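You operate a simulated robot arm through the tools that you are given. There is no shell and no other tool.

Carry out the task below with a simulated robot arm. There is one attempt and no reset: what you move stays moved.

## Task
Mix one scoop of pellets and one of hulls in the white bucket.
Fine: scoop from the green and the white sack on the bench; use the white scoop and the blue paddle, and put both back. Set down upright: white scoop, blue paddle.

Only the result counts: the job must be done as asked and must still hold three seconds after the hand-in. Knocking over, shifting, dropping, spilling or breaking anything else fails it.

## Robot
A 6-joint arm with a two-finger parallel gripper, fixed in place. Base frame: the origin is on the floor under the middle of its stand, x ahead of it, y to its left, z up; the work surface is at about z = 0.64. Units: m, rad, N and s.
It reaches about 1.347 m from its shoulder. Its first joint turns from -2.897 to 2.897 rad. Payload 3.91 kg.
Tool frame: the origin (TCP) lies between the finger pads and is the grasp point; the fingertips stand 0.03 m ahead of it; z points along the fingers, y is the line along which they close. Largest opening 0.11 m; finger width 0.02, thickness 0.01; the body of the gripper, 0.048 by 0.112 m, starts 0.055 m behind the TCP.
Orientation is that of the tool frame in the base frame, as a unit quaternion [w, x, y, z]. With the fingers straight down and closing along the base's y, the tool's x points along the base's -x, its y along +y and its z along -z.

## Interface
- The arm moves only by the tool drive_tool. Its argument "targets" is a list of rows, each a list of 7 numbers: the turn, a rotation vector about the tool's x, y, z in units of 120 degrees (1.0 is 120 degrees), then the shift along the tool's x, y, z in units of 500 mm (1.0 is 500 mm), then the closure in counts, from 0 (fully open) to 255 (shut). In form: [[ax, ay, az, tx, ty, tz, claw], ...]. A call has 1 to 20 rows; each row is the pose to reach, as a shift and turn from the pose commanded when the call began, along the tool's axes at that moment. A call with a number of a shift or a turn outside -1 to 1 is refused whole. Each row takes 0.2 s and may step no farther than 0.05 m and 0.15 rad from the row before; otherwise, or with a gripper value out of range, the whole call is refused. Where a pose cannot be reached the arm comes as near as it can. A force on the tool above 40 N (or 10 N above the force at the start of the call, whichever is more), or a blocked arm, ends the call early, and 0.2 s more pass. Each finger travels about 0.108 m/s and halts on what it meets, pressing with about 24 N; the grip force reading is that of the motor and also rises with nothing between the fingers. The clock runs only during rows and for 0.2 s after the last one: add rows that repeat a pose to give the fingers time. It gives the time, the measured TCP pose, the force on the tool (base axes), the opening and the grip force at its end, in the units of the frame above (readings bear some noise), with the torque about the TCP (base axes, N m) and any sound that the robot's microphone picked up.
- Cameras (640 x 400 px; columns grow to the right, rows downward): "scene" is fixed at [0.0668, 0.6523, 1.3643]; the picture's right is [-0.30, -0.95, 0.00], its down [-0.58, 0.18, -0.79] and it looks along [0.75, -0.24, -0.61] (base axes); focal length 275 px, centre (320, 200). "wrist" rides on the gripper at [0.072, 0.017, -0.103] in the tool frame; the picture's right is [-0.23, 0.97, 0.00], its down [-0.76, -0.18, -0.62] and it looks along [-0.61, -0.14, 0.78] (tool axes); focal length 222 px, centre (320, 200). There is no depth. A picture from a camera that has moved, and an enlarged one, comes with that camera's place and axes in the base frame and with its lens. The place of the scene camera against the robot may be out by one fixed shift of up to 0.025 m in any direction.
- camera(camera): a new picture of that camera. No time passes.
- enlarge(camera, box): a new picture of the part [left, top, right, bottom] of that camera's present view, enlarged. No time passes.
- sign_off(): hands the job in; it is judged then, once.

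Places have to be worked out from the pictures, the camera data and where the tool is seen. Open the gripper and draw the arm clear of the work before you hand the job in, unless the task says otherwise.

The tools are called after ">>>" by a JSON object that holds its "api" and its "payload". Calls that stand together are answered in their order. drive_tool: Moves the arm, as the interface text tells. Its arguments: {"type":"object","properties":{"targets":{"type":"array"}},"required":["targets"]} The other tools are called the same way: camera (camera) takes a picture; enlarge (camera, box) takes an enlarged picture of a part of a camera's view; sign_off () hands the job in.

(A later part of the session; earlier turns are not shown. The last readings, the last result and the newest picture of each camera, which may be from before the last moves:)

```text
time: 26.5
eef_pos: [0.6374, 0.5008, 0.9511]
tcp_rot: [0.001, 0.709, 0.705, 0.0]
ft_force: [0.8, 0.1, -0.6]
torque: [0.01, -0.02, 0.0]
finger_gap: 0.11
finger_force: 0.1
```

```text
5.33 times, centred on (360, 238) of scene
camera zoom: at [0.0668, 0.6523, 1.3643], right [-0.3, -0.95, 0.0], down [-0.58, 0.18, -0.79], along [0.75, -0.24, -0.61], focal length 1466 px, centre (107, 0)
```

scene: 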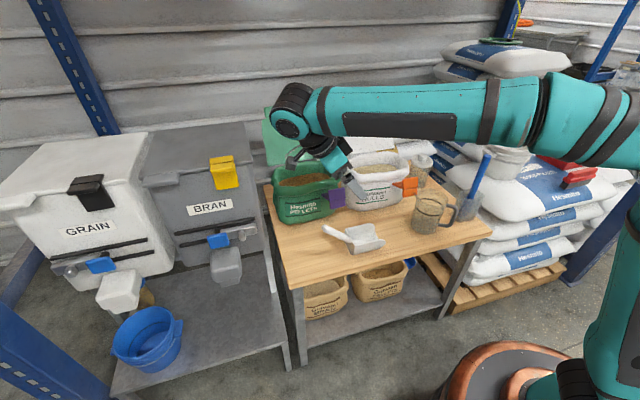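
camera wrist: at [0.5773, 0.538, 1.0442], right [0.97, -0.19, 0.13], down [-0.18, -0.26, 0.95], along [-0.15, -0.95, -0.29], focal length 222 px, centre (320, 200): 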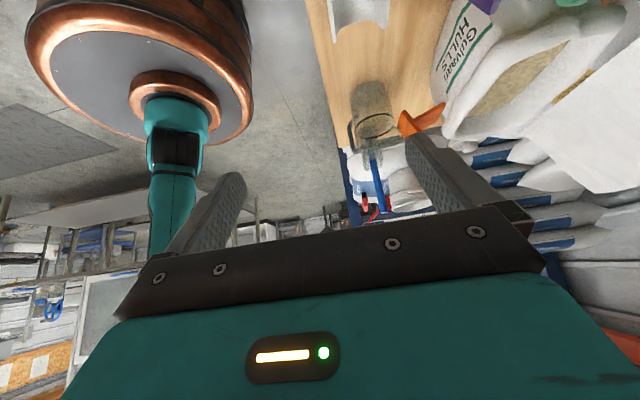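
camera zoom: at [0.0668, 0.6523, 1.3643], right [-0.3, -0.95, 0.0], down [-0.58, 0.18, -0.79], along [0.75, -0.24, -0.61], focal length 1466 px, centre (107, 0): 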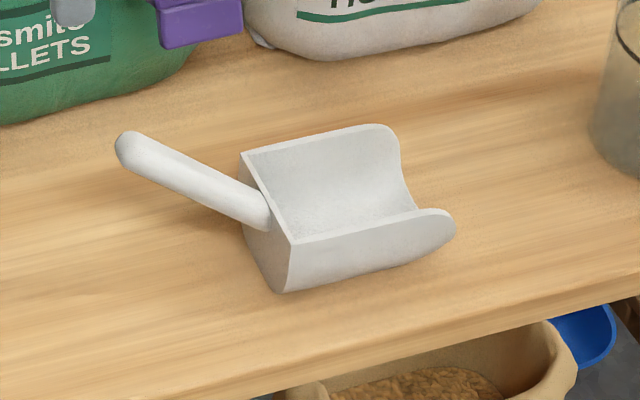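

The scoop is simply displaced by −15.5 mm in y (handle tip end now near y 0.459, z 0.762), same orientation. I tilt back to 35° at a new pre-grasp point 0.12 m out along the approach line, aiming nearer the handle's end.

>>> {"api": "drive_tool", "payload": {"targets": [[0, -0.0583, 0, -0.0008, -0.001, 0.0456, 0], [0, -0.1167, 0, -0.0016, -0.0019, 0.0912, 0], [0, -0.175, 0, -0.0024, -0.0029, 0.1368, 0], [0, -0.2333, 0, -0.0032, -0.0038, 0.1824, 0], [0, -0.2917, 0, -0.004, -0.0048, 0.228, 0]]}}

>>> {"api": "camera", "payload": {"camera": "scene"}}

>>> {"api": "enlarge", "payload": {"camera": "scene", "box": [200, 140, 400, 265]}}

>>> {"api": "camera", "payload": {"camera": "wrist"}}

```text
time: 27.7
eef_pos: [0.6361, 0.498, 0.8359]
tcp_rot: [0.214, 0.676, 0.672, -0.213]
ft_force: [-1.1, -1.0, 1.0]
torque: [0.02, -0.03, 0.01]
finger_gap: 0.1101
finger_force: 0.0
```

```text
taken
```

scene: 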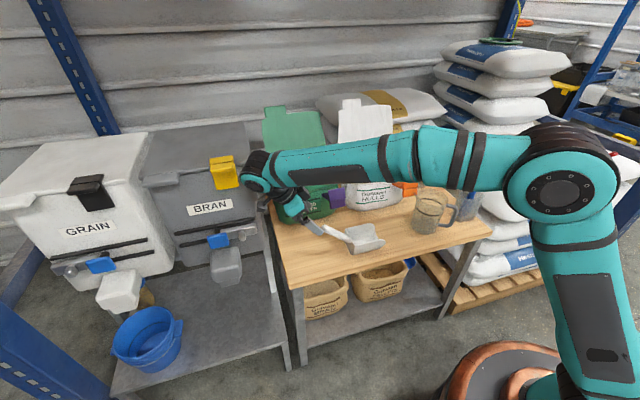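

```text
3.20 times, centred on (300, 202) of scene
camera zoom: at [0.0668, 0.6523, 1.3643], right [-0.3, -0.95, 0.0], down [-0.58, 0.18, -0.79], along [0.75, -0.24, -0.61], focal length 880 px, centre (384, 192)
```

zoom: 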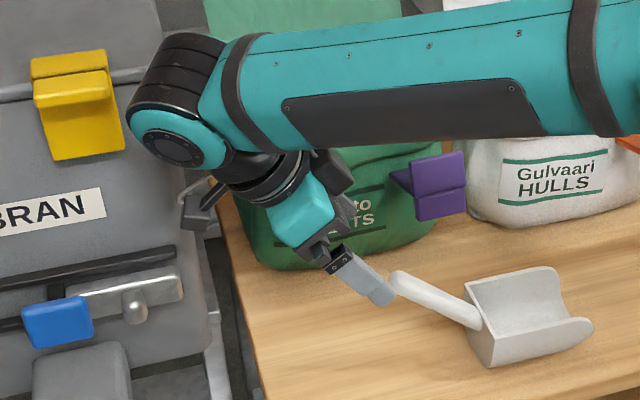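

```text
taken
camera wrist: at [0.6532, 0.6159, 0.8796], right [0.97, -0.19, 0.13], down [-0.18, -0.26, 0.95], along [-0.14, -0.95, -0.29], focal length 222 px, centre (320, 200)
```

wrist: 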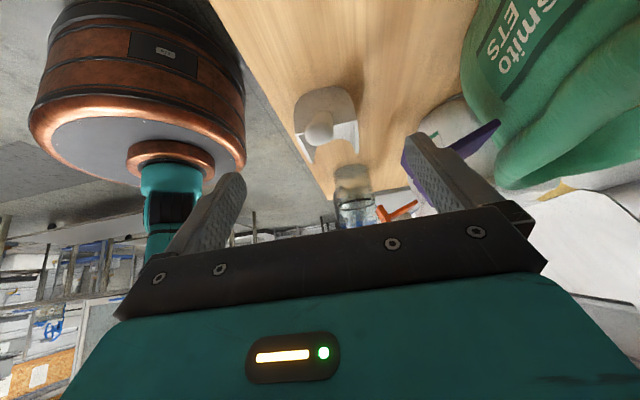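

The handle's end cap lies right on my approach axis, 0.08 m ahead. I advance 0.115 m with a 1 cm lateral correction so the handle crosses the pads centrally, then check.

>>> {"api": "drive_tool", "payload": {"targets": [[0, 0, 0, -0.007, 0, 0.06, 0], [0, 0, 0, -0.014, 0, 0.12, 0], [0, 0, 0, -0.02, 0, 0.18, 0], [0, 0, 0, -0.02, 0, 0.231, 0]]}}

>>> {"api": "enlarge", "payload": {"camera": "scene", "box": [270, 180, 390, 255]}}

>>> {"api": "camera", "payload": {"camera": "wrist"}}

```text
time: 28.7
eef_pos: [0.6362, 0.4258, 0.7473]
tcp_rot: [0.213, 0.676, 0.673, -0.212]
ft_force: [0.2, 0.4, 0.2]
torque: [-0.02, -0.03, -0.01]
finger_gap: 0.1101
finger_force: 0.1
```

```text
5.33 times, centred on (330, 218) of scene
camera zoom: at [0.0668, 0.6523, 1.3643], right [-0.3, -0.95, 0.0], down [-0.58, 0.18, -0.79], along [0.75, -0.24, -0.61], focal length 1466 px, centre (267, 107)
```

zoom: 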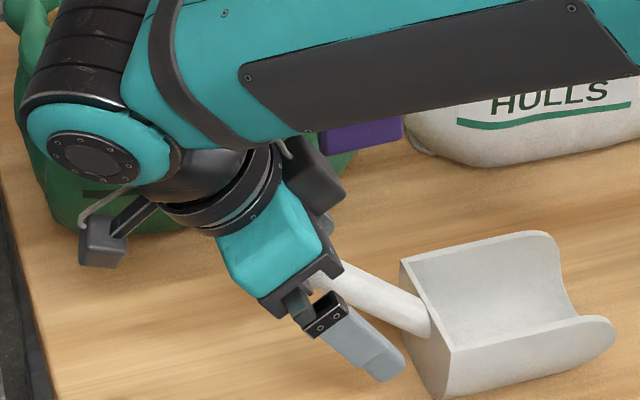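

```text
taken
camera wrist: at [0.6524, 0.5438, 0.7912], right [0.97, -0.19, 0.13], down [-0.18, -0.26, 0.95], along [-0.14, -0.95, -0.29], focal length 222 px, centre (320, 200)
```

wrist: 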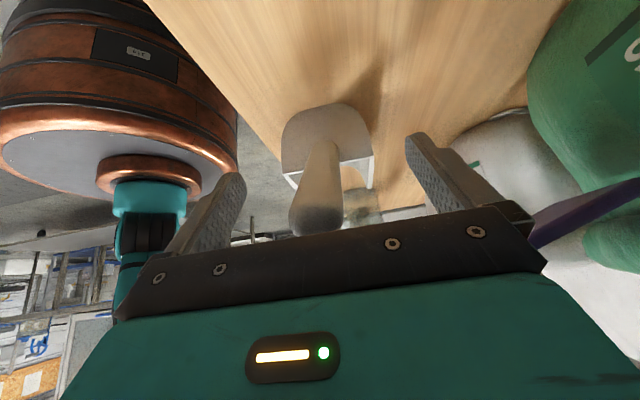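

The handle lies between the fingers with its end just ahead of the palm. I close the gripper on it.

>>> {"api": "drive_tool", "payload": {"targets": [[0, 0, 0, 0, 0, 0, 120], [0, 0, 0, 0, 0, 0, 200], [0, 0, 0, 0, 0, 0, 255], [0, 0, 0, 0, 0, 0, 255], [0, 0, 0, 0, 0, 0, 255], [0, 0, 0, 0, 0, 0, 255]]}}

>>> {"api": "enlarge", "payload": {"camera": "scene", "box": [270, 180, 390, 255]}}

>>> {"api": "camera", "payload": {"camera": "wrist"}}

```text
time: 30.1
eef_pos: [0.636, 0.4245, 0.748]
tcp_rot: [0.213, 0.677, 0.672, -0.213]
ft_force: [0.1, -0.3, 0.6]
torque: [0.14, 0.05, 0.02]
finger_gap: 0.0237
finger_force: 24.0
```

```text
5.33 times, centred on (330, 218) of scene
camera zoom: at [0.0668, 0.6523, 1.3643], right [-0.3, -0.95, 0.0], down [-0.58, 0.18, -0.79], along [0.75, -0.24, -0.61], focal length 1466 px, centre (267, 107)
```

zoom: 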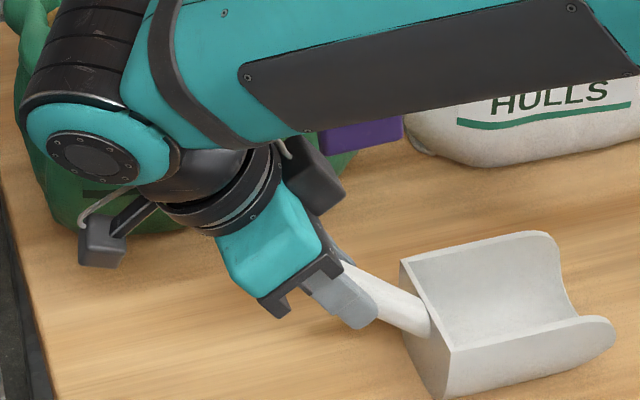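

```text
taken
camera wrist: at [0.6525, 0.5439, 0.7913], right [0.97, -0.19, 0.13], down [-0.18, -0.26, 0.95], along [-0.15, -0.95, -0.29], focal length 222 px, centre (320, 200)
```

wrist: 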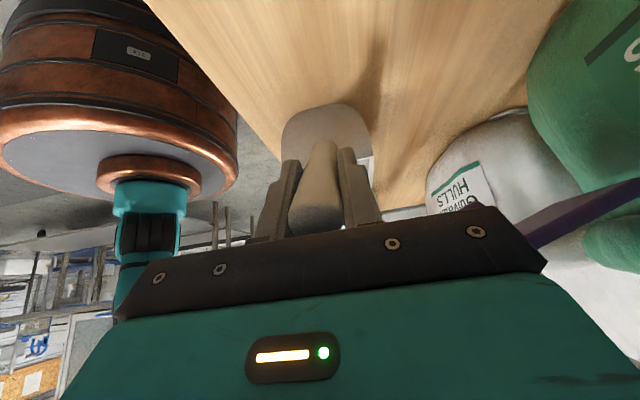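

Gripped with gap 23.7 mm at 24 N. I lift the scoop straight up 0.10 m slowly and check that it stays rigid in the grip.

>>> {"api": "drive_tool", "payload": {"targets": [[0, 0, 0, -0.0115, 0, -0.0164, 255], [0, 0, 0, -0.0345, 0, -0.0492, 255], [0, 0, 0, -0.0575, 0, -0.082, 255], [0, 0, 0, -0.0862, 0, -0.123, 255], [0, 0, 0, -0.1149, 0, -0.164, 255], [0, 0, 0, -0.1149, 0, -0.164, 255]]}}

>>> {"api": "enlarge", "payload": {"camera": "scene", "box": [270, 130, 430, 230]}}

>>> {"api": "camera", "payload": {"camera": "wrist"}}

```text
time: 31.5
eef_pos: [0.6366, 0.4257, 0.8469]
tcp_rot: [0.214, 0.676, 0.673, -0.213]
ft_force: [0.0, 0.6, -0.7]
torque: [0.12, 0.0, 0.0]
finger_gap: 0.024
finger_force: 23.8
```

```text
4.00 times, centred on (350, 180) of scene
camera zoom: at [0.0668, 0.6523, 1.3643], right [-0.3, -0.95, 0.0], down [-0.58, 0.18, -0.79], along [0.75, -0.24, -0.61], focal length 1099 px, centre (200, 280)
```

zoom: 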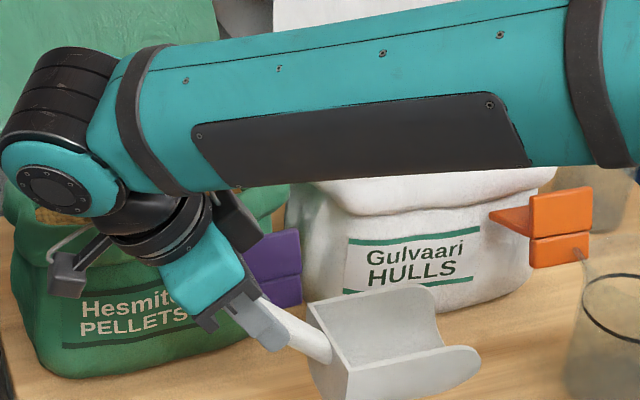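

```text
taken
camera wrist: at [0.6523, 0.544, 0.8913], right [0.97, -0.19, 0.13], down [-0.18, -0.26, 0.95], along [-0.15, -0.95, -0.29], focal length 222 px, centre (320, 200)
```

wrist: 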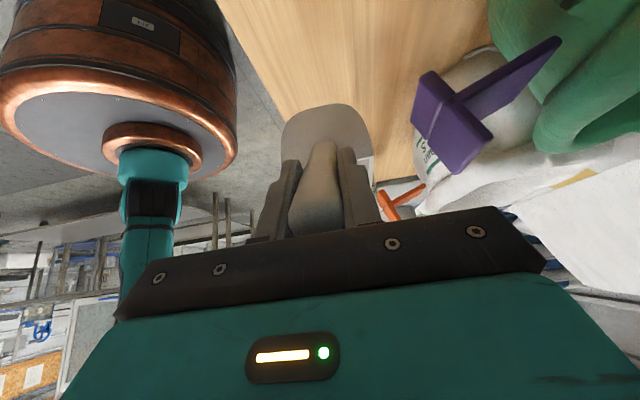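

The scoop is held firmly and level. Next I raise it to z≈1.08, bring it nearer the robot and yaw it 90° about the vertical (toward forward = +x), first half of turning its lip to +y.

>>> {"api": "drive_tool", "payload": {"targets": [[0, 0, 0, -0.0791, -0.016, -0.0259, 255], [0, 0, 0, -0.1583, -0.032, -0.0517, 255], [0, 0, 0, -0.2374, -0.048, -0.0776, 255], [-0.0359, 0, -0.0513, -0.3166, -0.064, -0.1034, 255], [-0.0718, 0, -0.1025, -0.3957, -0.08, -0.1293, 255], [-0.1076, 0, -0.1538, -0.4749, -0.096, -0.1551, 255], [-0.1435, 0, -0.205, -0.554, -0.112, -0.181, 255], [-0.1794, 0, -0.2563, -0.554, -0.112, -0.181, 255], [-0.2153, 0, -0.3075, -0.554, -0.112, -0.181, 255], [-0.2511, 0, -0.3588, -0.554, -0.112, -0.181, 255], [-0.287, 0, -0.41, -0.554, -0.112, -0.181, 255], [-0.3229, 0, -0.4613, -0.554, -0.112, -0.181, 255], [-0.3588, 0, -0.5125, -0.554, -0.112, -0.181, 255], [-0.3946, 0, -0.5638, -0.554, -0.112, -0.181, 255], [-0.4305, 0, -0.615, -0.554, -0.112, -0.181, 255]]}}

>>> {"api": "camera", "payload": {"camera": "scene"}}

```text
time: 34.7
eef_pos: [0.5779, 0.2496, 1.0809]
tcp_rot: [0.303, 0.0, 0.953, 0.0]
ft_force: [0.9, 0.4, -2.1]
torque: [0.0, 0.13, 0.01]
finger_gap: 0.0238
finger_force: 23.9
```

```text
taken
```

scene: 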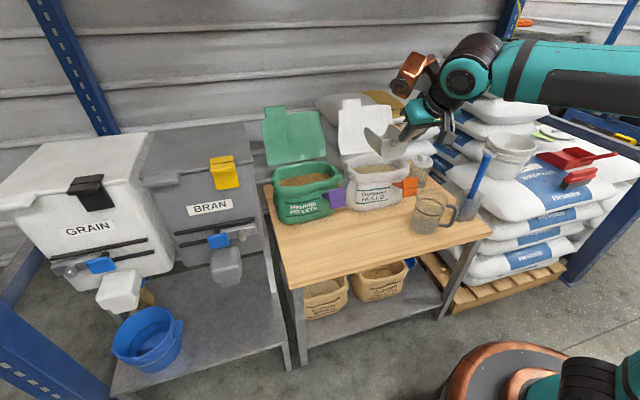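

Yaw is half done with the scoop level (forward = +x). I complete the second 90° so the lip points to +y, while moving toward the front of the green sack at safe height.

>>> {"api": "drive_tool", "payload": {"targets": [[-0.0361, 0, -0.051, -0.021, 0.0117, 0.0171, 255], [-0.0722, 0, -0.102, -0.0419, 0.0233, 0.0342, 255], [-0.1083, 0, -0.153, -0.0629, 0.035, 0.0513, 255], [-0.1443, 0, -0.204, -0.0839, 0.0467, 0.0684, 255], [-0.1804, 0, -0.255, -0.1048, 0.0583, 0.0855, 255], [-0.2165, 0, -0.306, -0.1258, 0.07, 0.1026, 255], [-0.2526, 0, -0.357, -0.1468, 0.0817, 0.1197, 255], [-0.2887, 0, -0.408, -0.1677, 0.0933, 0.1368, 255], [-0.3248, 0, -0.459, -0.1887, 0.105, 0.1539, 255], [-0.3608, 0, -0.51, -0.2097, 0.1167, 0.171, 255], [-0.3969, 0, -0.561, -0.2306, 0.1283, 0.1881, 255], [-0.433, 0, -0.612, -0.2516, 0.14, 0.2052, 255]]}}

>>> {"api": "camera", "payload": {"camera": "scene"}}

>>> {"api": "enlarge", "payload": {"camera": "scene", "box": [240, 70, 480, 220]}}

>>> {"api": "camera", "payload": {"camera": "wrist"}}

```text
time: 37.3
eef_pos: [0.7413, 0.3195, 1.0682]
tcp_rot: [0.213, -0.674, 0.675, 0.213]
ft_force: [-0.1, 0.3, -0.2]
torque: [-0.15, -0.05, 0.0]
finger_gap: 0.0237
finger_force: 24.6
```

```text
taken
```

scene: 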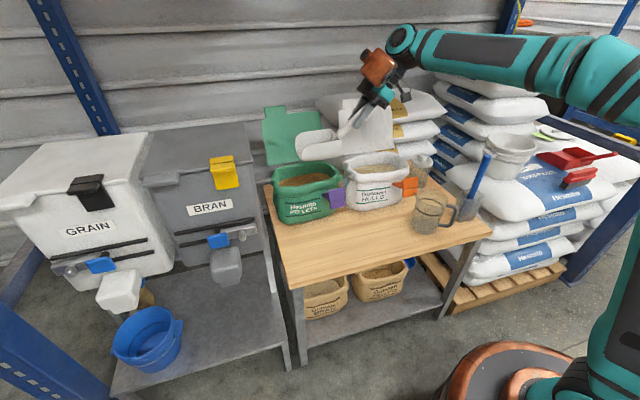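

```text
2.67 times, centred on (360, 145) of scene
camera zoom: at [0.0668, 0.6523, 1.3643], right [-0.3, -0.95, 0.0], down [-0.58, 0.18, -0.79], along [0.75, -0.24, -0.61], focal length 733 px, centre (213, 347)
```

zoom: 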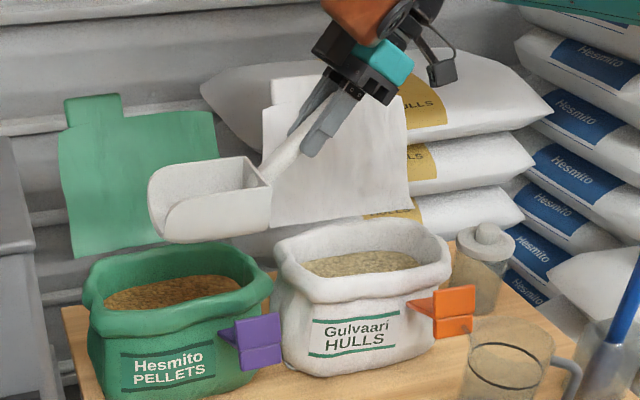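

```text
taken
camera wrist: at [0.7236, 0.2006, 1.1124], right [-0.97, 0.19, 0.13], down [0.18, 0.26, 0.95], along [0.14, 0.95, -0.29], focal length 222 px, centre (320, 200)
```

wrist: 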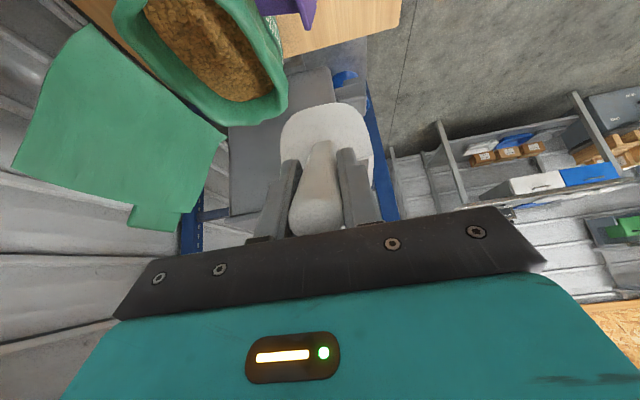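

The scoop now faces +y, level, and the scene camera sees into the bowl. I pitch the lip down 45° and move in front of/above the green sack's near rim.

>>> {"api": "drive_tool", "payload": {"targets": [[0, 0.0625, 0, -0.0127, -0.0197, 0.0183, 255], [0, 0.125, 0, -0.0253, -0.0393, 0.0365, 255], [0, 0.1875, 0, -0.038, -0.059, 0.0548, 255], [0, 0.25, 0, -0.0507, -0.0787, 0.0731, 255], [0, 0.3125, 0, -0.0633, -0.0983, 0.0913, 255], [0, 0.375, 0, -0.076, -0.118, 0.1096, 255]]}}

>>> {"api": "camera", "payload": {"camera": "scene"}}

>>> {"api": "enlarge", "payload": {"camera": "scene", "box": [240, 80, 400, 180]}}

>>> {"api": "camera", "payload": {"camera": "wrist"}}

```text
time: 38.7
eef_pos: [0.8007, 0.3812, 1.047]
tcp_rot: [-0.062, -0.702, 0.706, -0.06]
ft_force: [-0.3, -0.5, 0.1]
torque: [0.03, -0.02, 0.02]
finger_gap: 0.0236
finger_force: 24.3
```

```text
taken
```

scene: 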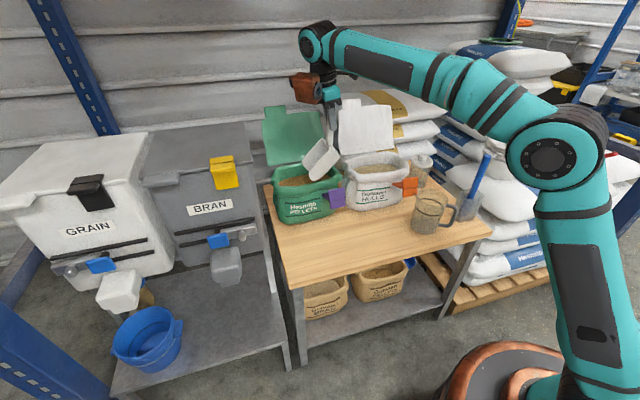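

```text
4.00 times, centred on (320, 130) of scene
camera zoom: at [0.0668, 0.6523, 1.3643], right [-0.3, -0.95, 0.0], down [-0.58, 0.18, -0.79], along [0.75, -0.24, -0.61], focal length 1099 px, centre (320, 480)
```

zoom: 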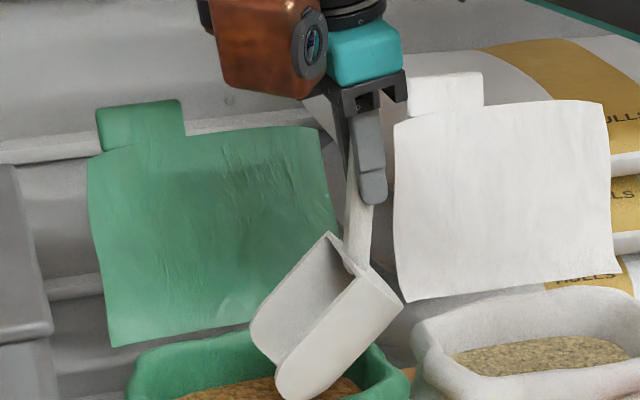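

```text
taken
camera wrist: at [0.783, 0.3274, 1.1619], right [-0.97, 0.23, -0.04], down [0.18, 0.86, 0.48], along [0.14, 0.46, -0.88], focal length 222 px, centre (320, 200)
```

wrist: 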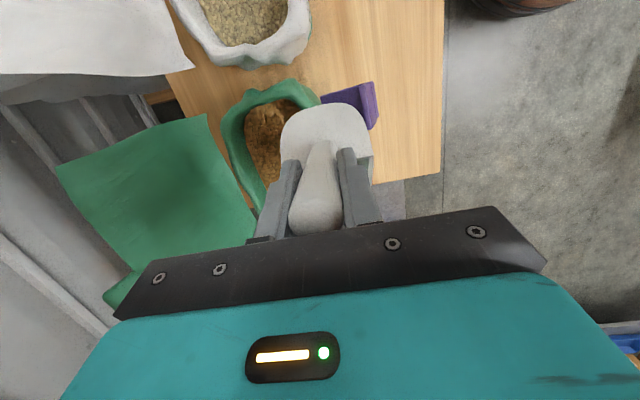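

Reachable and clear. I shift +x by 7.5 cm so the bowl is centred over the green opening, then check alignment before dipping.

>>> {"api": "drive_tool", "payload": {"targets": [[0, 0, 0, -0.0046, -0.076, 0.0032, 255], [0, 0, 0, -0.0098, -0.1506, 0.0094, 255], [0, 0, 0, -0.0098, -0.1506, 0.0094, 255]]}}

>>> {"api": "camera", "payload": {"camera": "wrist"}}

>>> {"api": "enlarge", "payload": {"camera": "wrist", "box": [200, 40, 440, 190]}}

>>> {"api": "enlarge", "payload": {"camera": "scene", "box": [240, 110, 400, 210]}}

```text
time: 39.5
eef_pos: [0.8753, 0.3865, 1.0415]
tcp_rot: [-0.061, -0.703, 0.706, -0.059]
ft_force: [-0.6, -0.2, -0.9]
torque: [-0.03, 0.02, 0.02]
finger_gap: 0.024
finger_force: 24.5
```

```text
taken
camera wrist: at [0.8583, 0.3327, 1.1556], right [-0.97, 0.23, -0.04], down [0.18, 0.86, 0.48], along [0.14, 0.46, -0.87], focal length 222 px, centre (320, 200)
```

wrist: 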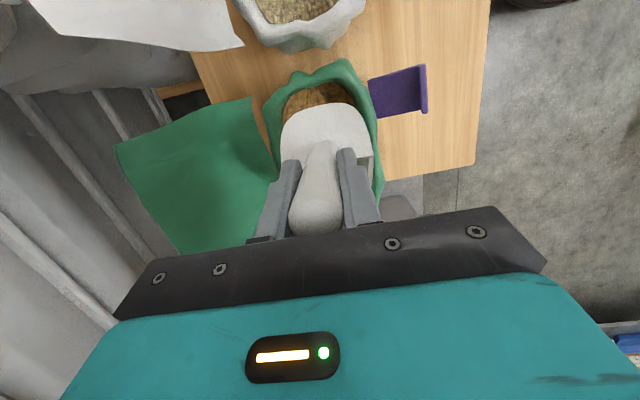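

```text
2.67 times, centred on (320, 115) of wrist
camera zoom: at [0.8583, 0.3327, 1.1556], right [-0.97, 0.23, -0.04], down [0.18, 0.86, 0.48], along [0.14, 0.46, -0.87], focal length 592 px, centre (320, 427)
```

zoom: 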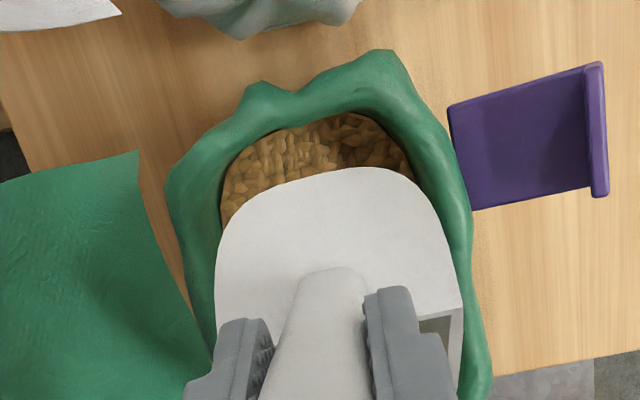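

```text
4.00 times, centred on (320, 160) of scene
camera zoom: at [0.0668, 0.6523, 1.3643], right [-0.3, -0.95, 0.0], down [-0.58, 0.18, -0.79], along [0.75, -0.24, -0.61], focal length 1099 px, centre (320, 360)
```

zoom: 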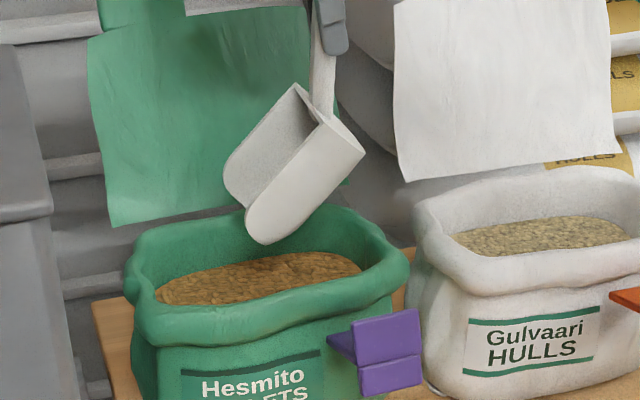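

The opening at this end spans x≈0.828–0.940 and the bowl fits between; I shift 5 mm further +x and lower the lip about 7 cm into the pellets at 45°, watching the force.

>>> {"api": "drive_tool", "payload": {"targets": [[0, 0, 0, -0.0124, -0.0114, 0.0586, 255], [0, 0, 0, -0.023, -0.0114, 0.1074, 255], [0, 0, 0, -0.0318, -0.0114, 0.1464, 255], [0, 0, 0, -0.0404, -0.0114, 0.1854, 255], [0, 0, 0, -0.0476, -0.0114, 0.2144, 255], [0, 0, 0, -0.0538, -0.0114, 0.244, 255]]}}

>>> {"api": "enlarge", "payload": {"camera": "scene", "box": [240, 110, 400, 210]}}

>>> {"api": "enlarge", "payload": {"camera": "wrist", "box": [200, 40, 440, 190]}}

```text
time: 40.9
eef_pos: [0.8791, 0.3914, 0.9145]
tcp_rot: [-0.061, -0.703, 0.706, -0.061]
ft_force: [-0.4, -0.1, -1.6]
torque: [-0.04, 0.0, -0.03]
finger_gap: 0.0237
finger_force: 23.9
```

```text
4.00 times, centred on (320, 160) of scene
camera zoom: at [0.0668, 0.6523, 1.3643], right [-0.3, -0.95, 0.0], down [-0.58, 0.18, -0.79], along [0.75, -0.24, -0.61], focal length 1099 px, centre (320, 360)
```

zoom: 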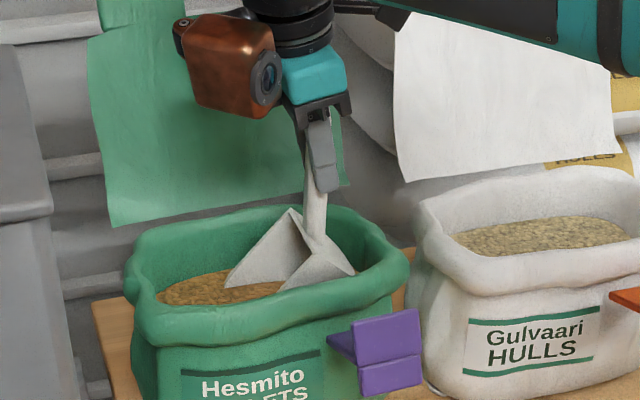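

```text
2.67 times, centred on (320, 115) of wrist
camera zoom: at [0.8623, 0.338, 1.0301], right [-0.97, 0.23, -0.04], down [0.18, 0.86, 0.48], along [0.14, 0.46, -0.87], focal length 592 px, centre (320, 427)
```

zoom: 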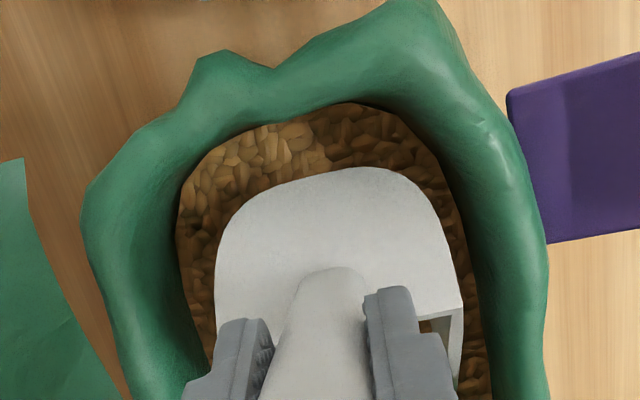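

The grain offers no resistance and the bowl sits freely inside the opening. Now I go deeper and curl the scoop from 45° through level to slightly lip-up while sweeping toward +y, then lift straight out.

>>> {"api": "drive_tool", "payload": {"targets": [[0, 0, 0, -0.008, -0.004, 0.0382, 255], [0, 0, 0, -0.0142, -0.004, 0.0736, 255], [0, -0.05, 0, -0.0118, -0.004, 0.0842, 255], [0, -0.1, 0, -0.0094, -0.004, 0.0928, 255], [0, -0.15, 0, -0.0024, -0.004, 0.1, 255], [0, -0.2, 0, 0.0106, -0.004, 0.1064, 255], [0, -0.25, 0, 0.03, -0.004, 0.1118, 255], [0, -0.2917, 0, 0.0516, -0.004, 0.1156, 255], [0, -0.3333, 0, 0.0716, -0.004, 0.117, 255], [0, -0.375, 0, 0.0976, -0.004, 0.1074, 255], [0, -0.4083, 0, 0.1086, -0.004, 0.079, 255], [0, -0.425, 0, 0.1196, -0.004, 0.0402, 255], [0, -0.425, 0, 0.1282, -0.004, -0.0092, 255], [0, -0.425, 0, 0.1384, -0.004, -0.0682, 255], [0, -0.425, 0, 0.1488, -0.004, -0.1274, 255], [0, -0.425, 0, 0.159, -0.004, -0.1864, 255]]}}

>>> {"api": "camera", "payload": {"camera": "scene"}}

>>> {"api": "enlarge", "payload": {"camera": "scene", "box": [240, 80, 400, 180]}}

>>> {"api": "camera", "payload": {"camera": "wrist"}}

```text
time: 44.3
eef_pos: [0.8826, 0.3294, 1.0203]
tcp_rot: [0.249, -0.66, 0.663, 0.25]
ft_force: [0.0, 0.4, -3.5]
torque: [-0.29, 0.01, 0.01]
finger_gap: 0.0238
finger_force: 23.6
```

```text
taken
```

scene: 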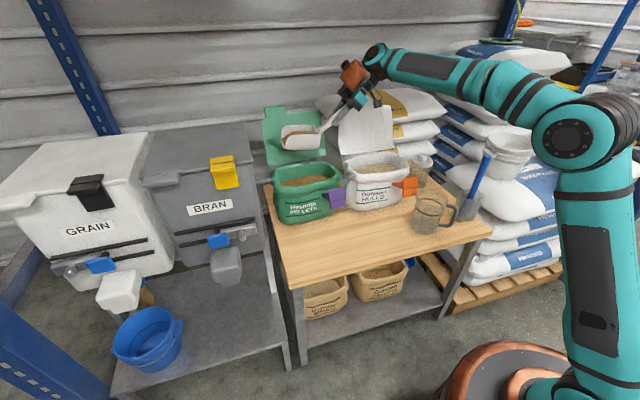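

```text
4.00 times, centred on (320, 130) of scene
camera zoom: at [0.0668, 0.6523, 1.3643], right [-0.3, -0.95, 0.0], down [-0.58, 0.18, -0.79], along [0.75, -0.24, -0.61], focal length 1099 px, centre (320, 480)
```

zoom: 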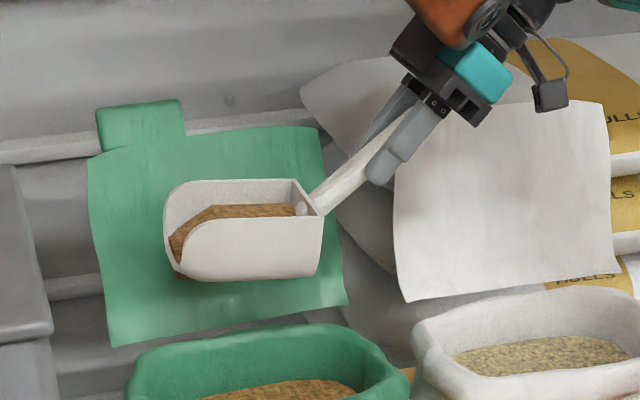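

```text
taken
camera wrist: at [0.8646, 0.2075, 1.0515], right [-0.97, 0.17, 0.15], down [0.18, 0.16, 0.97], along [0.14, 0.97, -0.19], focal length 222 px, centre (320, 200)
```

wrist: 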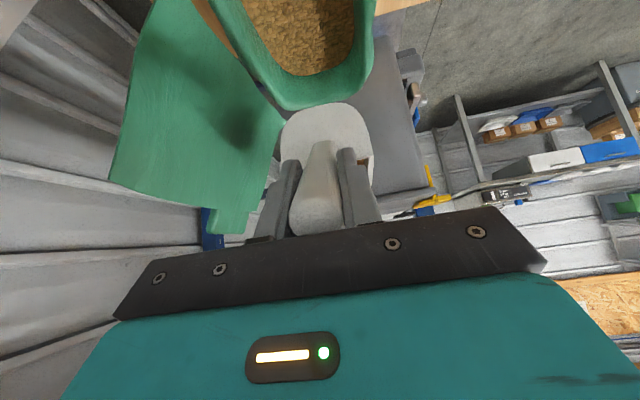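

The bowl is well filled with pellets (about 0.25–0.3 kg more on the tool) and slightly lip-up. I carry it gently toward the right over the bench at TCP height 1.06, with eased steps.

>>> {"api": "drive_tool", "payload": {"targets": [[0, 0, 0, 0.0178, 0.0062, -0.0188, 255], [0, 0, 0, 0.0474, 0.0164, -0.0501, 255], [0, 0, 0, 0.083, 0.0287, -0.0878, 255], [0, 0, 0, 0.1244, 0.0431, -0.1316, 255], [0, 0, 0, 0.1659, 0.0575, -0.1755, 255], [0, 0, 0, 0.2074, 0.0718, -0.2194, 255], [0, 0, 0, 0.2489, 0.0862, -0.2633, 255], [0, 0, 0, 0.2904, 0.1005, -0.3071, 255], [0, 0, 0, 0.3319, 0.1149, -0.351, 255], [0, 0, 0, 0.3733, 0.1293, -0.3949, 255], [0, 0, 0, 0.4148, 0.1436, -0.4388, 255], [0, 0, 0, 0.4563, 0.158, -0.4826, 255], [0, 0, 0, 0.4978, 0.1724, -0.5265, 255], [0, 0, 0, 0.5333, 0.1847, -0.5641, 255], [0, 0, 0, 0.563, 0.1949, -0.5955, 255], [0, 0, 0, 0.5807, 0.2011, -0.6143, 255], [0, 0, 0, 0.5926, 0.2052, -0.6268, 255]]}}

>>> {"api": "camera", "payload": {"camera": "scene"}}

>>> {"api": "enlarge", "payload": {"camera": "scene", "box": [340, 60, 560, 198]}}

>>> {"api": "camera", "payload": {"camera": "wrist"}}

```text
time: 47.9
eef_pos: [0.7786, -0.1006, 1.0623]
tcp_rot: [0.249, -0.66, 0.664, 0.249]
ft_force: [0.4, 0.2, -3.2]
torque: [-0.28, 0.0, 0.0]
finger_gap: 0.0243
finger_force: 24.2
```

```text
taken
```

scene: 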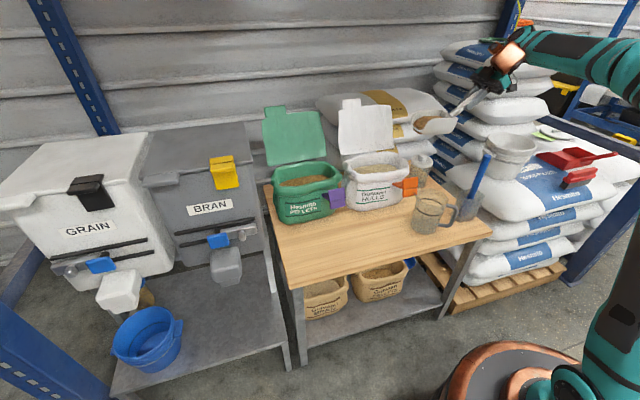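

```text
2.90 times, centred on (450, 129) of scene
camera zoom: at [0.0668, 0.6523, 1.3643], right [-0.3, -0.95, 0.0], down [-0.58, 0.18, -0.79], along [0.75, -0.24, -0.61], focal length 797 px, centre (-57, 406)
```

zoom: 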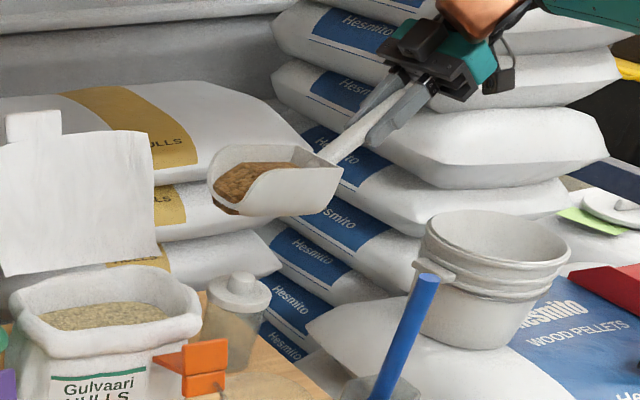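

```text
taken
camera wrist: at [0.7607, -0.2228, 1.0932], right [-0.97, 0.17, 0.15], down [0.18, 0.16, 0.97], along [0.14, 0.97, -0.19], focal length 222 px, centre (320, 200)
```

wrist: 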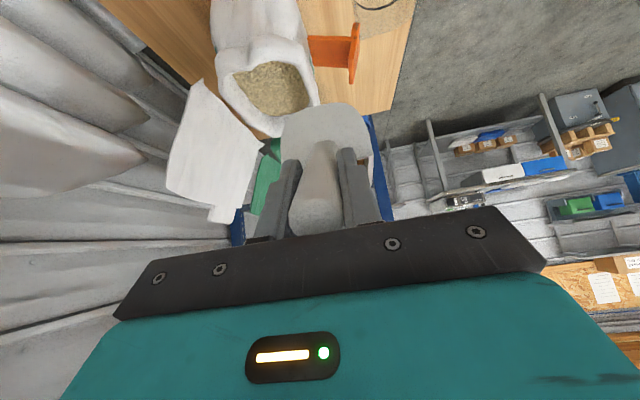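

The load is steady (≈3.3 N). I carry on to the bucket, yawing about −12° and descending slightly, so the lip ends just inside the +y side of the bucket mouth with the bowl about 3 cm above the rim.

>>> {"api": "drive_tool", "payload": {"targets": [[0.002, 0.0008, 0.0023, 0.0235, 0.0008, -0.0145, 255], [0.0053, 0.0022, 0.006, 0.0627, 0.0022, -0.0387, 255], [0.0092, 0.0039, 0.0105, 0.1097, 0.0038, -0.0677, 255], [0.0139, 0.0059, 0.0158, 0.1646, 0.0057, -0.1016, 255], [0.0185, 0.0078, 0.021, 0.2194, 0.0076, -0.1355, 255], [0.0231, 0.0098, 0.0263, 0.2743, 0.0095, -0.1693, 255], [0.0277, 0.0118, 0.0315, 0.3291, 0.0114, -0.2032, 255], [0.0323, 0.0137, 0.0368, 0.384, 0.0133, -0.2371, 255], [0.037, 0.0157, 0.042, 0.4388, 0.0152, -0.2709, 255], [0.0416, 0.0176, 0.0473, 0.4937, 0.0171, -0.3048, 255], [0.0462, 0.0196, 0.0525, 0.5485, 0.019, -0.3387, 255], [0.0508, 0.0216, 0.0578, 0.6034, 0.0209, -0.3725, 255], [0.0554, 0.0235, 0.063, 0.6582, 0.0228, -0.4064, 255], [0.0594, 0.0252, 0.0675, 0.7052, 0.0245, -0.4354, 255], [0.0627, 0.0266, 0.0713, 0.7444, 0.0258, -0.4596, 255], [0.0647, 0.0274, 0.0735, 0.7679, 0.0267, -0.4741, 255], [0.066, 0.028, 0.075, 0.7836, 0.0272, -0.4838, 255]]}}

>>> {"api": "camera", "payload": {"camera": "scene"}}

>>> {"api": "enlarge", "payload": {"camera": "scene", "box": [430, 70, 610, 182]}}

>>> {"api": "camera", "payload": {"camera": "wrist"}}

```text
time: 51.5
eef_pos: [0.7611, -0.5544, 0.9866]
tcp_rot: [0.253, -0.595, 0.735, 0.203]
ft_force: [0.7, 0.2, -2.9]
torque: [-0.3, 0.06, 0.03]
finger_gap: 0.0239
finger_force: 24.3
```

```text
taken
```

scene: 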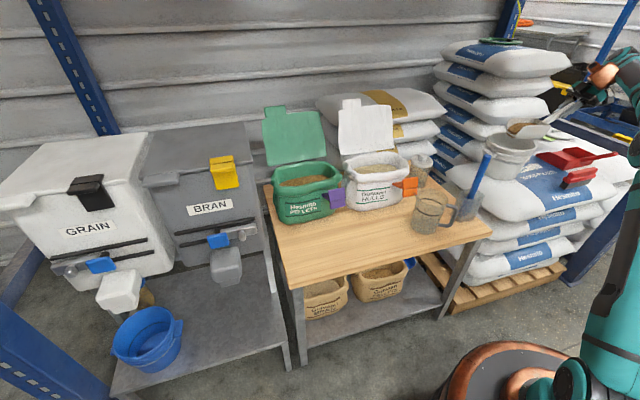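

```text
3.56 times, centred on (520, 126) of scene
camera zoom: at [0.0668, 0.6523, 1.3643], right [-0.3, -0.95, 0.0], down [-0.58, 0.18, -0.79], along [0.75, -0.24, -0.61], focal length 977 px, centre (-391, 463)
```

zoom: 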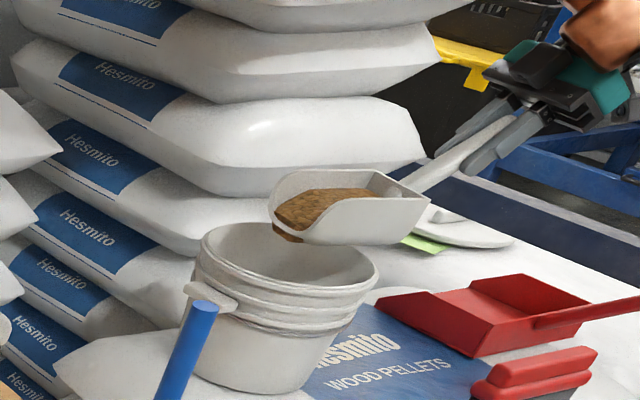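

```text
taken
camera wrist: at [0.7192, -0.6688, 1.0234], right [-0.91, 0.38, 0.14], down [0.22, 0.18, 0.96], along [0.34, 0.91, -0.24], focal length 222 px, centre (320, 200)
```

wrist: 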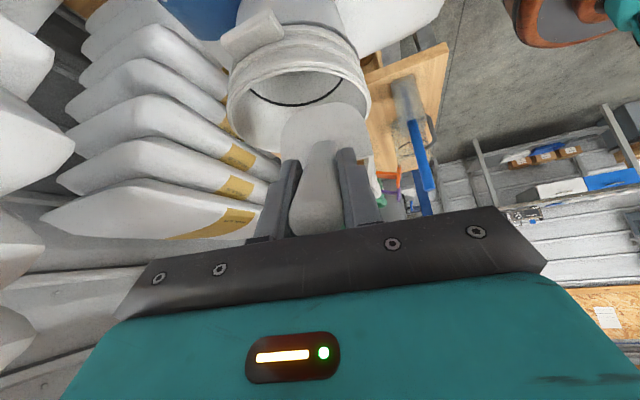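

From this view the bucket centre is about (0.81, −0.42) with the lip already above its mouth. I begin tipping about the lip, to 21° first, moving the lip to the bucket centre.

>>> {"api": "drive_tool", "payload": {"targets": [[0, 0.0492, 0, -0.0156, -0.0056, -0.0174, 255], [0, 0.0992, 0, -0.0362, -0.0118, -0.0332, 255], [0, 0.1492, 0, -0.058, -0.0182, -0.0444, 255], [0, 0.1992, 0, -0.0858, -0.0234, -0.052, 255]]}}

>>> {"api": "enlarge", "payload": {"camera": "scene", "box": [430, 70, 610, 182]}}

>>> {"api": "camera", "payload": {"camera": "wrist"}}

```text
time: 52.5
eef_pos: [0.7756, -0.5402, 1.0336]
tcp_rot: [0.096, -0.623, 0.773, 0.075]
ft_force: [0.2, -0.3, -1.9]
torque: [-0.11, 0.03, -0.01]
finger_gap: 0.024
finger_force: 24.4
```

```text
3.56 times, centred on (520, 126) of scene
camera zoom: at [0.0668, 0.6523, 1.3643], right [-0.3, -0.95, 0.0], down [-0.58, 0.18, -0.79], along [0.75, -0.24, -0.61], focal length 977 px, centre (-391, 463)
```

zoom: 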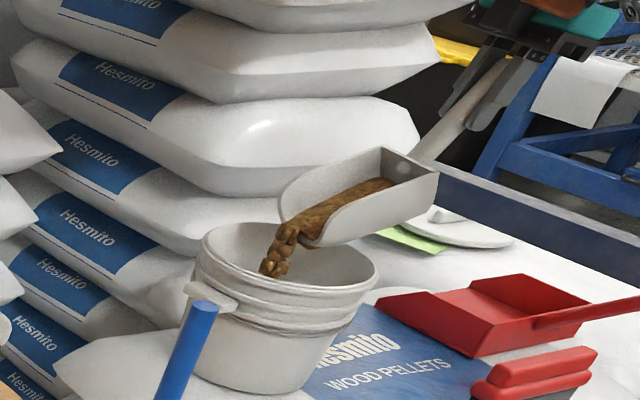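

```text
taken
camera wrist: at [0.7396, -0.6299, 1.117], right [-0.9, 0.42, 0.05], down [0.3, 0.54, 0.79], along [0.31, 0.73, -0.61], focal length 222 px, centre (320, 200)
```

wrist: 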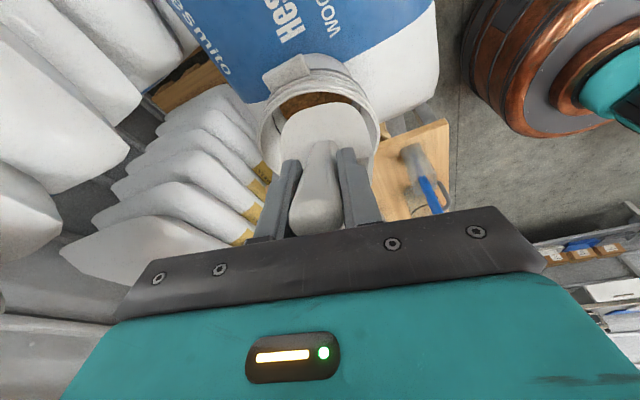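

Pellets are flowing neatly into the bucket. I continue tipping slowly about the lip, up to about 80°, with short holds so everything runs out.

>>> {"api": "drive_tool", "payload": {"targets": [[0, 0.05, 0, -0.019, -0.0082, -0.0174, 255], [0, 0.1, 0, -0.0524, -0.0098, -0.027, 255], [0, 0.1, 0, -0.0524, -0.0098, -0.027, 255], [0, 0.15, 0, -0.095, -0.01, -0.0326, 255], [0, 0.15, 0, -0.095, -0.01, -0.0326, 255], [0, 0.2, 0, -0.138, -0.0098, -0.0334, 255], [0, 0.2, 0, -0.138, -0.0098, -0.0334, 255], [0, 0.25, 0, -0.1818, -0.0098, -0.032, 255], [0, 0.25, 0, -0.1818, -0.0098, -0.032, 255], [0, 0.3, 0, -0.2244, -0.0098, -0.0238, 255], [0, 0.35, 0, -0.2664, -0.0096, -0.0108, 255], [0, 0.4, 0, -0.3064, -0.0096, 0.0062, 255], [0, 0.45, 0, -0.345, -0.0096, 0.0272, 255], [0, 0.4917, 0, -0.3758, -0.0096, 0.0466, 255], [0, 0.4917, 0, -0.3758, -0.0096, 0.0466, 255], [0, 0.4917, 0, -0.3758, -0.0096, 0.0466, 255], [0, 0.4917, 0, -0.3758, -0.0096, 0.0466, 255]]}}

>>> {"api": "camera", "payload": {"camera": "scene"}}

>>> {"api": "enlarge", "payload": {"camera": "scene", "box": [430, 70, 610, 182]}}

>>> {"api": "camera", "payload": {"camera": "wrist"}}

```text
time: 56.1
eef_pos: [0.8234, -0.3579, 1.0562]
tcp_rot: [-0.296, -0.58, 0.719, -0.243]
ft_force: [0.1, 0.1, -0.9]
torque: [0.06, -0.01, -0.01]
finger_gap: 0.0237
finger_force: 24.4
```

```text
taken
```

scene: 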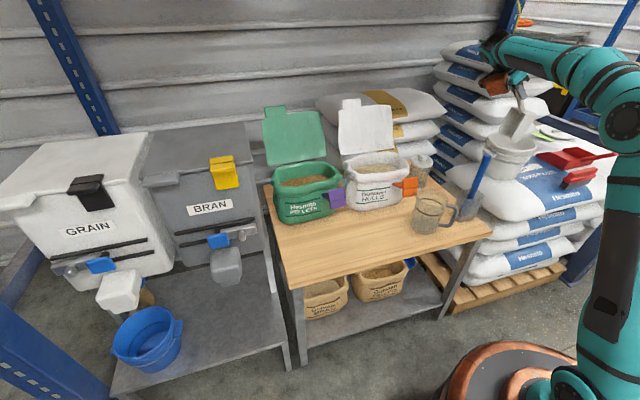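

```text
3.56 times, centred on (520, 126) of scene
camera zoom: at [0.0668, 0.6523, 1.3643], right [-0.3, -0.95, 0.0], down [-0.58, 0.18, -0.79], along [0.75, -0.24, -0.61], focal length 977 px, centre (-391, 463)
```

zoom: 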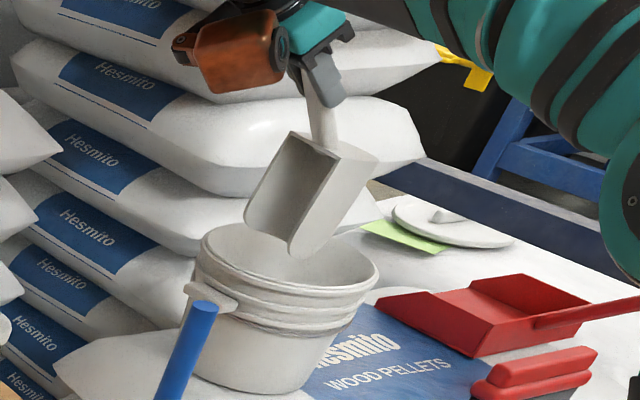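

```text
taken
camera wrist: at [0.8105, -0.3315, 1.1806], right [-0.92, 0.36, -0.17], down [0.38, 0.92, -0.1], along [0.12, -0.15, -0.98], focal length 222 px, centre (320, 200)
```

wrist: 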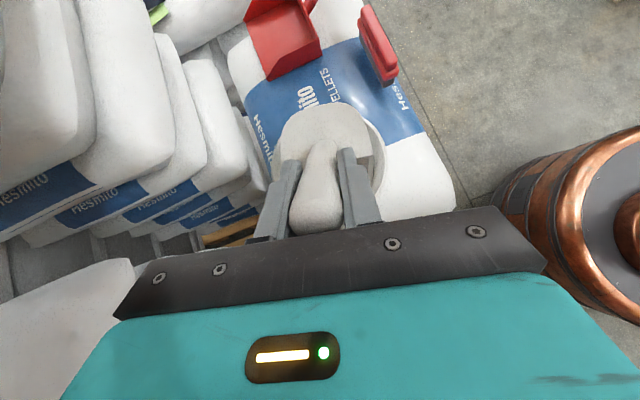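

The scoop is empty (weight back to its own) and the pellets are in the bucket with nothing spilled around. I lift away, un-pitch to 45° and go back toward the white sack.

>>> {"api": "drive_tool", "payload": {"targets": [[0, 0, 0, 0.0424, 0, -0.0424, 255], [0, 0, 0, 0.0848, 0, -0.0848, 255], [0, -0.0583, 0, 0.0856, 0.0084, -0.141, 255], [0, -0.1167, 0, 0.0442, 0.021, -0.1826, 255], [0, -0.175, 0, 0.0028, 0.0334, -0.224, 255], [0, -0.2333, 0, -0.0524, 0.0502, -0.2796, 255], [0, -0.2917, 0, -0.1148, 0.0668, -0.3278, 255], [0, -0.2917, 0, -0.177, 0.0836, -0.3762, 255], [0, -0.2917, 0, -0.2464, 0.1004, -0.4174, 255], [0, -0.2917, 0, -0.3156, 0.117, -0.4588, 255], [0, -0.2917, 0, -0.385, 0.1338, -0.5002, 255], [0, -0.2917, 0, -0.4544, 0.1504, -0.5414, 255], [0, -0.2917, 0, -0.5238, 0.1672, -0.5826, 255]]}}

>>> {"api": "camera", "payload": {"camera": "scene"}}

>>> {"api": "enlarge", "payload": {"camera": "scene", "box": [430, 90, 610, 202]}}

>>> {"api": "camera", "payload": {"camera": "wrist"}}

```text
time: 58.9
eef_pos: [0.8215, 0.0431, 1.0744]
tcp_rot: [-0.067, -0.626, 0.775, -0.057]
ft_force: [-0.4, -0.4, -0.8]
torque: [0.01, 0.0, 0.01]
finger_gap: 0.0239
finger_force: 24.0
```

```text
taken
```

scene: 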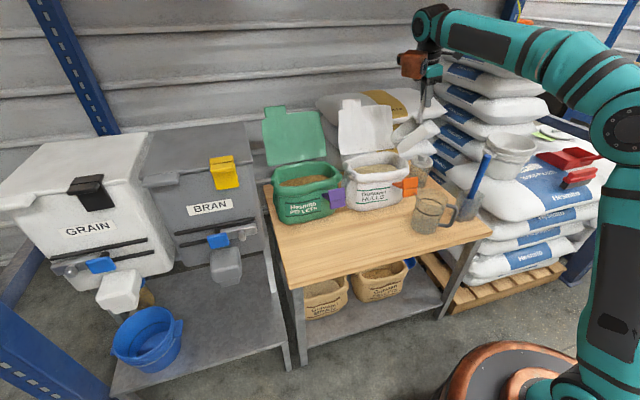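

```text
3.56 times, centred on (520, 146) of scene
camera zoom: at [0.0668, 0.6523, 1.3643], right [-0.3, -0.95, 0.0], down [-0.58, 0.18, -0.79], along [0.75, -0.24, -0.61], focal length 977 px, centre (-391, 392)
```

zoom: 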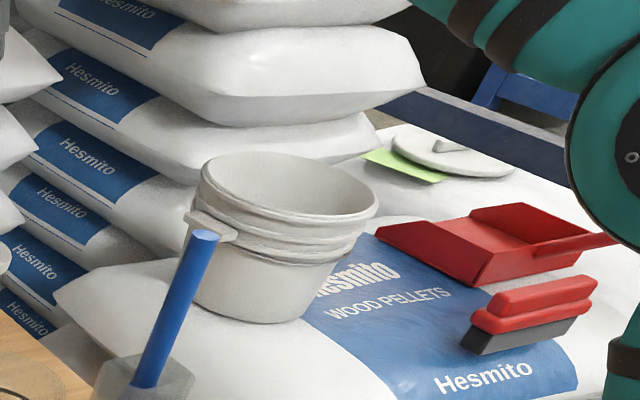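

```text
taken
camera wrist: at [0.7933, -0.0052, 1.1903], right [-0.9, 0.42, -0.04], down [0.35, 0.8, 0.48], along [0.24, 0.42, -0.88], focal length 222 px, centre (320, 200)
```

wrist: 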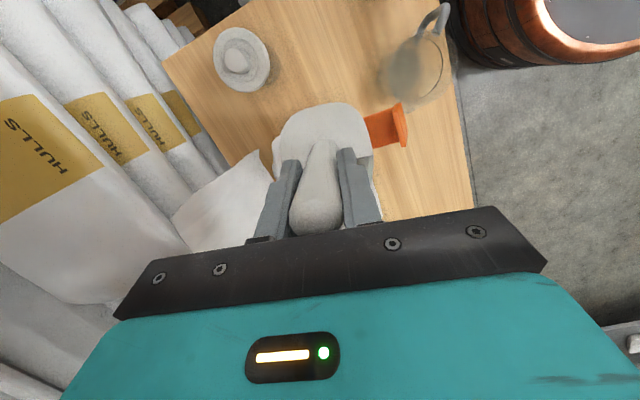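

No spills visible. I turn the scoop's heading back to +y and place it over the white sack's opening at 45°, lip just above the rim, to check alignment.

>>> {"api": "drive_tool", "payload": {"targets": [[0.0059, 0, -0.0334, -0.0487, -0.0291, 0.0138, 255], [0.0119, 0, -0.0667, -0.0973, -0.0581, 0.0276, 255], [0.0178, 0, -0.1001, -0.146, -0.0872, 0.0414, 255], [0.0178, 0, -0.1001, -0.146, -0.0872, 0.0414, 255]]}}

>>> {"api": "enlarge", "payload": {"camera": "wrist", "box": [200, 40, 440, 190]}}

>>> {"api": "enlarge", "payload": {"camera": "scene", "box": [290, 90, 450, 190]}}

```text
time: 59.9
eef_pos: [0.8795, 0.1021, 1.0435]
tcp_rot: [0.061, 0.705, -0.704, 0.065]
ft_force: [0.4, -0.4, -1.7]
torque: [-0.02, 0.0, 0.02]
finger_gap: 0.0239
finger_force: 23.7
```

```text
2.67 times, centred on (320, 115) of wrist
camera zoom: at [0.8617, 0.049, 1.1594], right [-0.97, 0.22, -0.04], down [0.17, 0.86, 0.48], along [0.15, 0.46, -0.88], focal length 592 px, centre (320, 427)
```

zoom: 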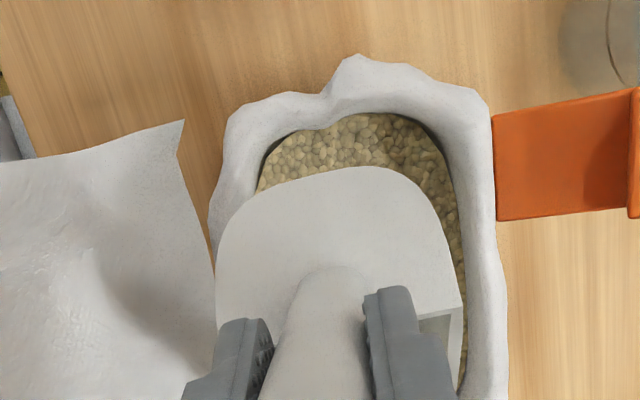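

```text
4.00 times, centred on (370, 140) of scene
camera zoom: at [0.0668, 0.6523, 1.3643], right [-0.3, -0.95, 0.0], down [-0.58, 0.18, -0.79], along [0.75, -0.24, -0.61], focal length 1099 px, centre (120, 440)
```

zoom: 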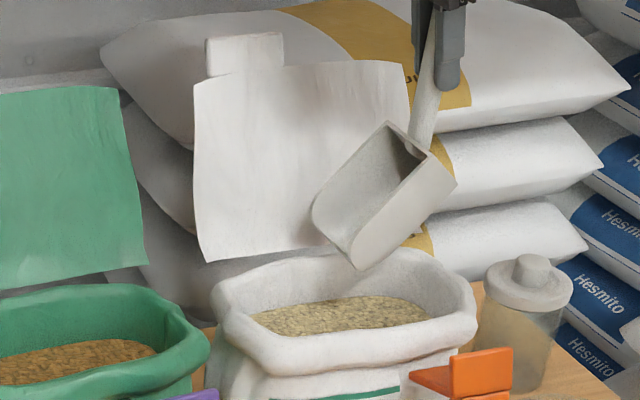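

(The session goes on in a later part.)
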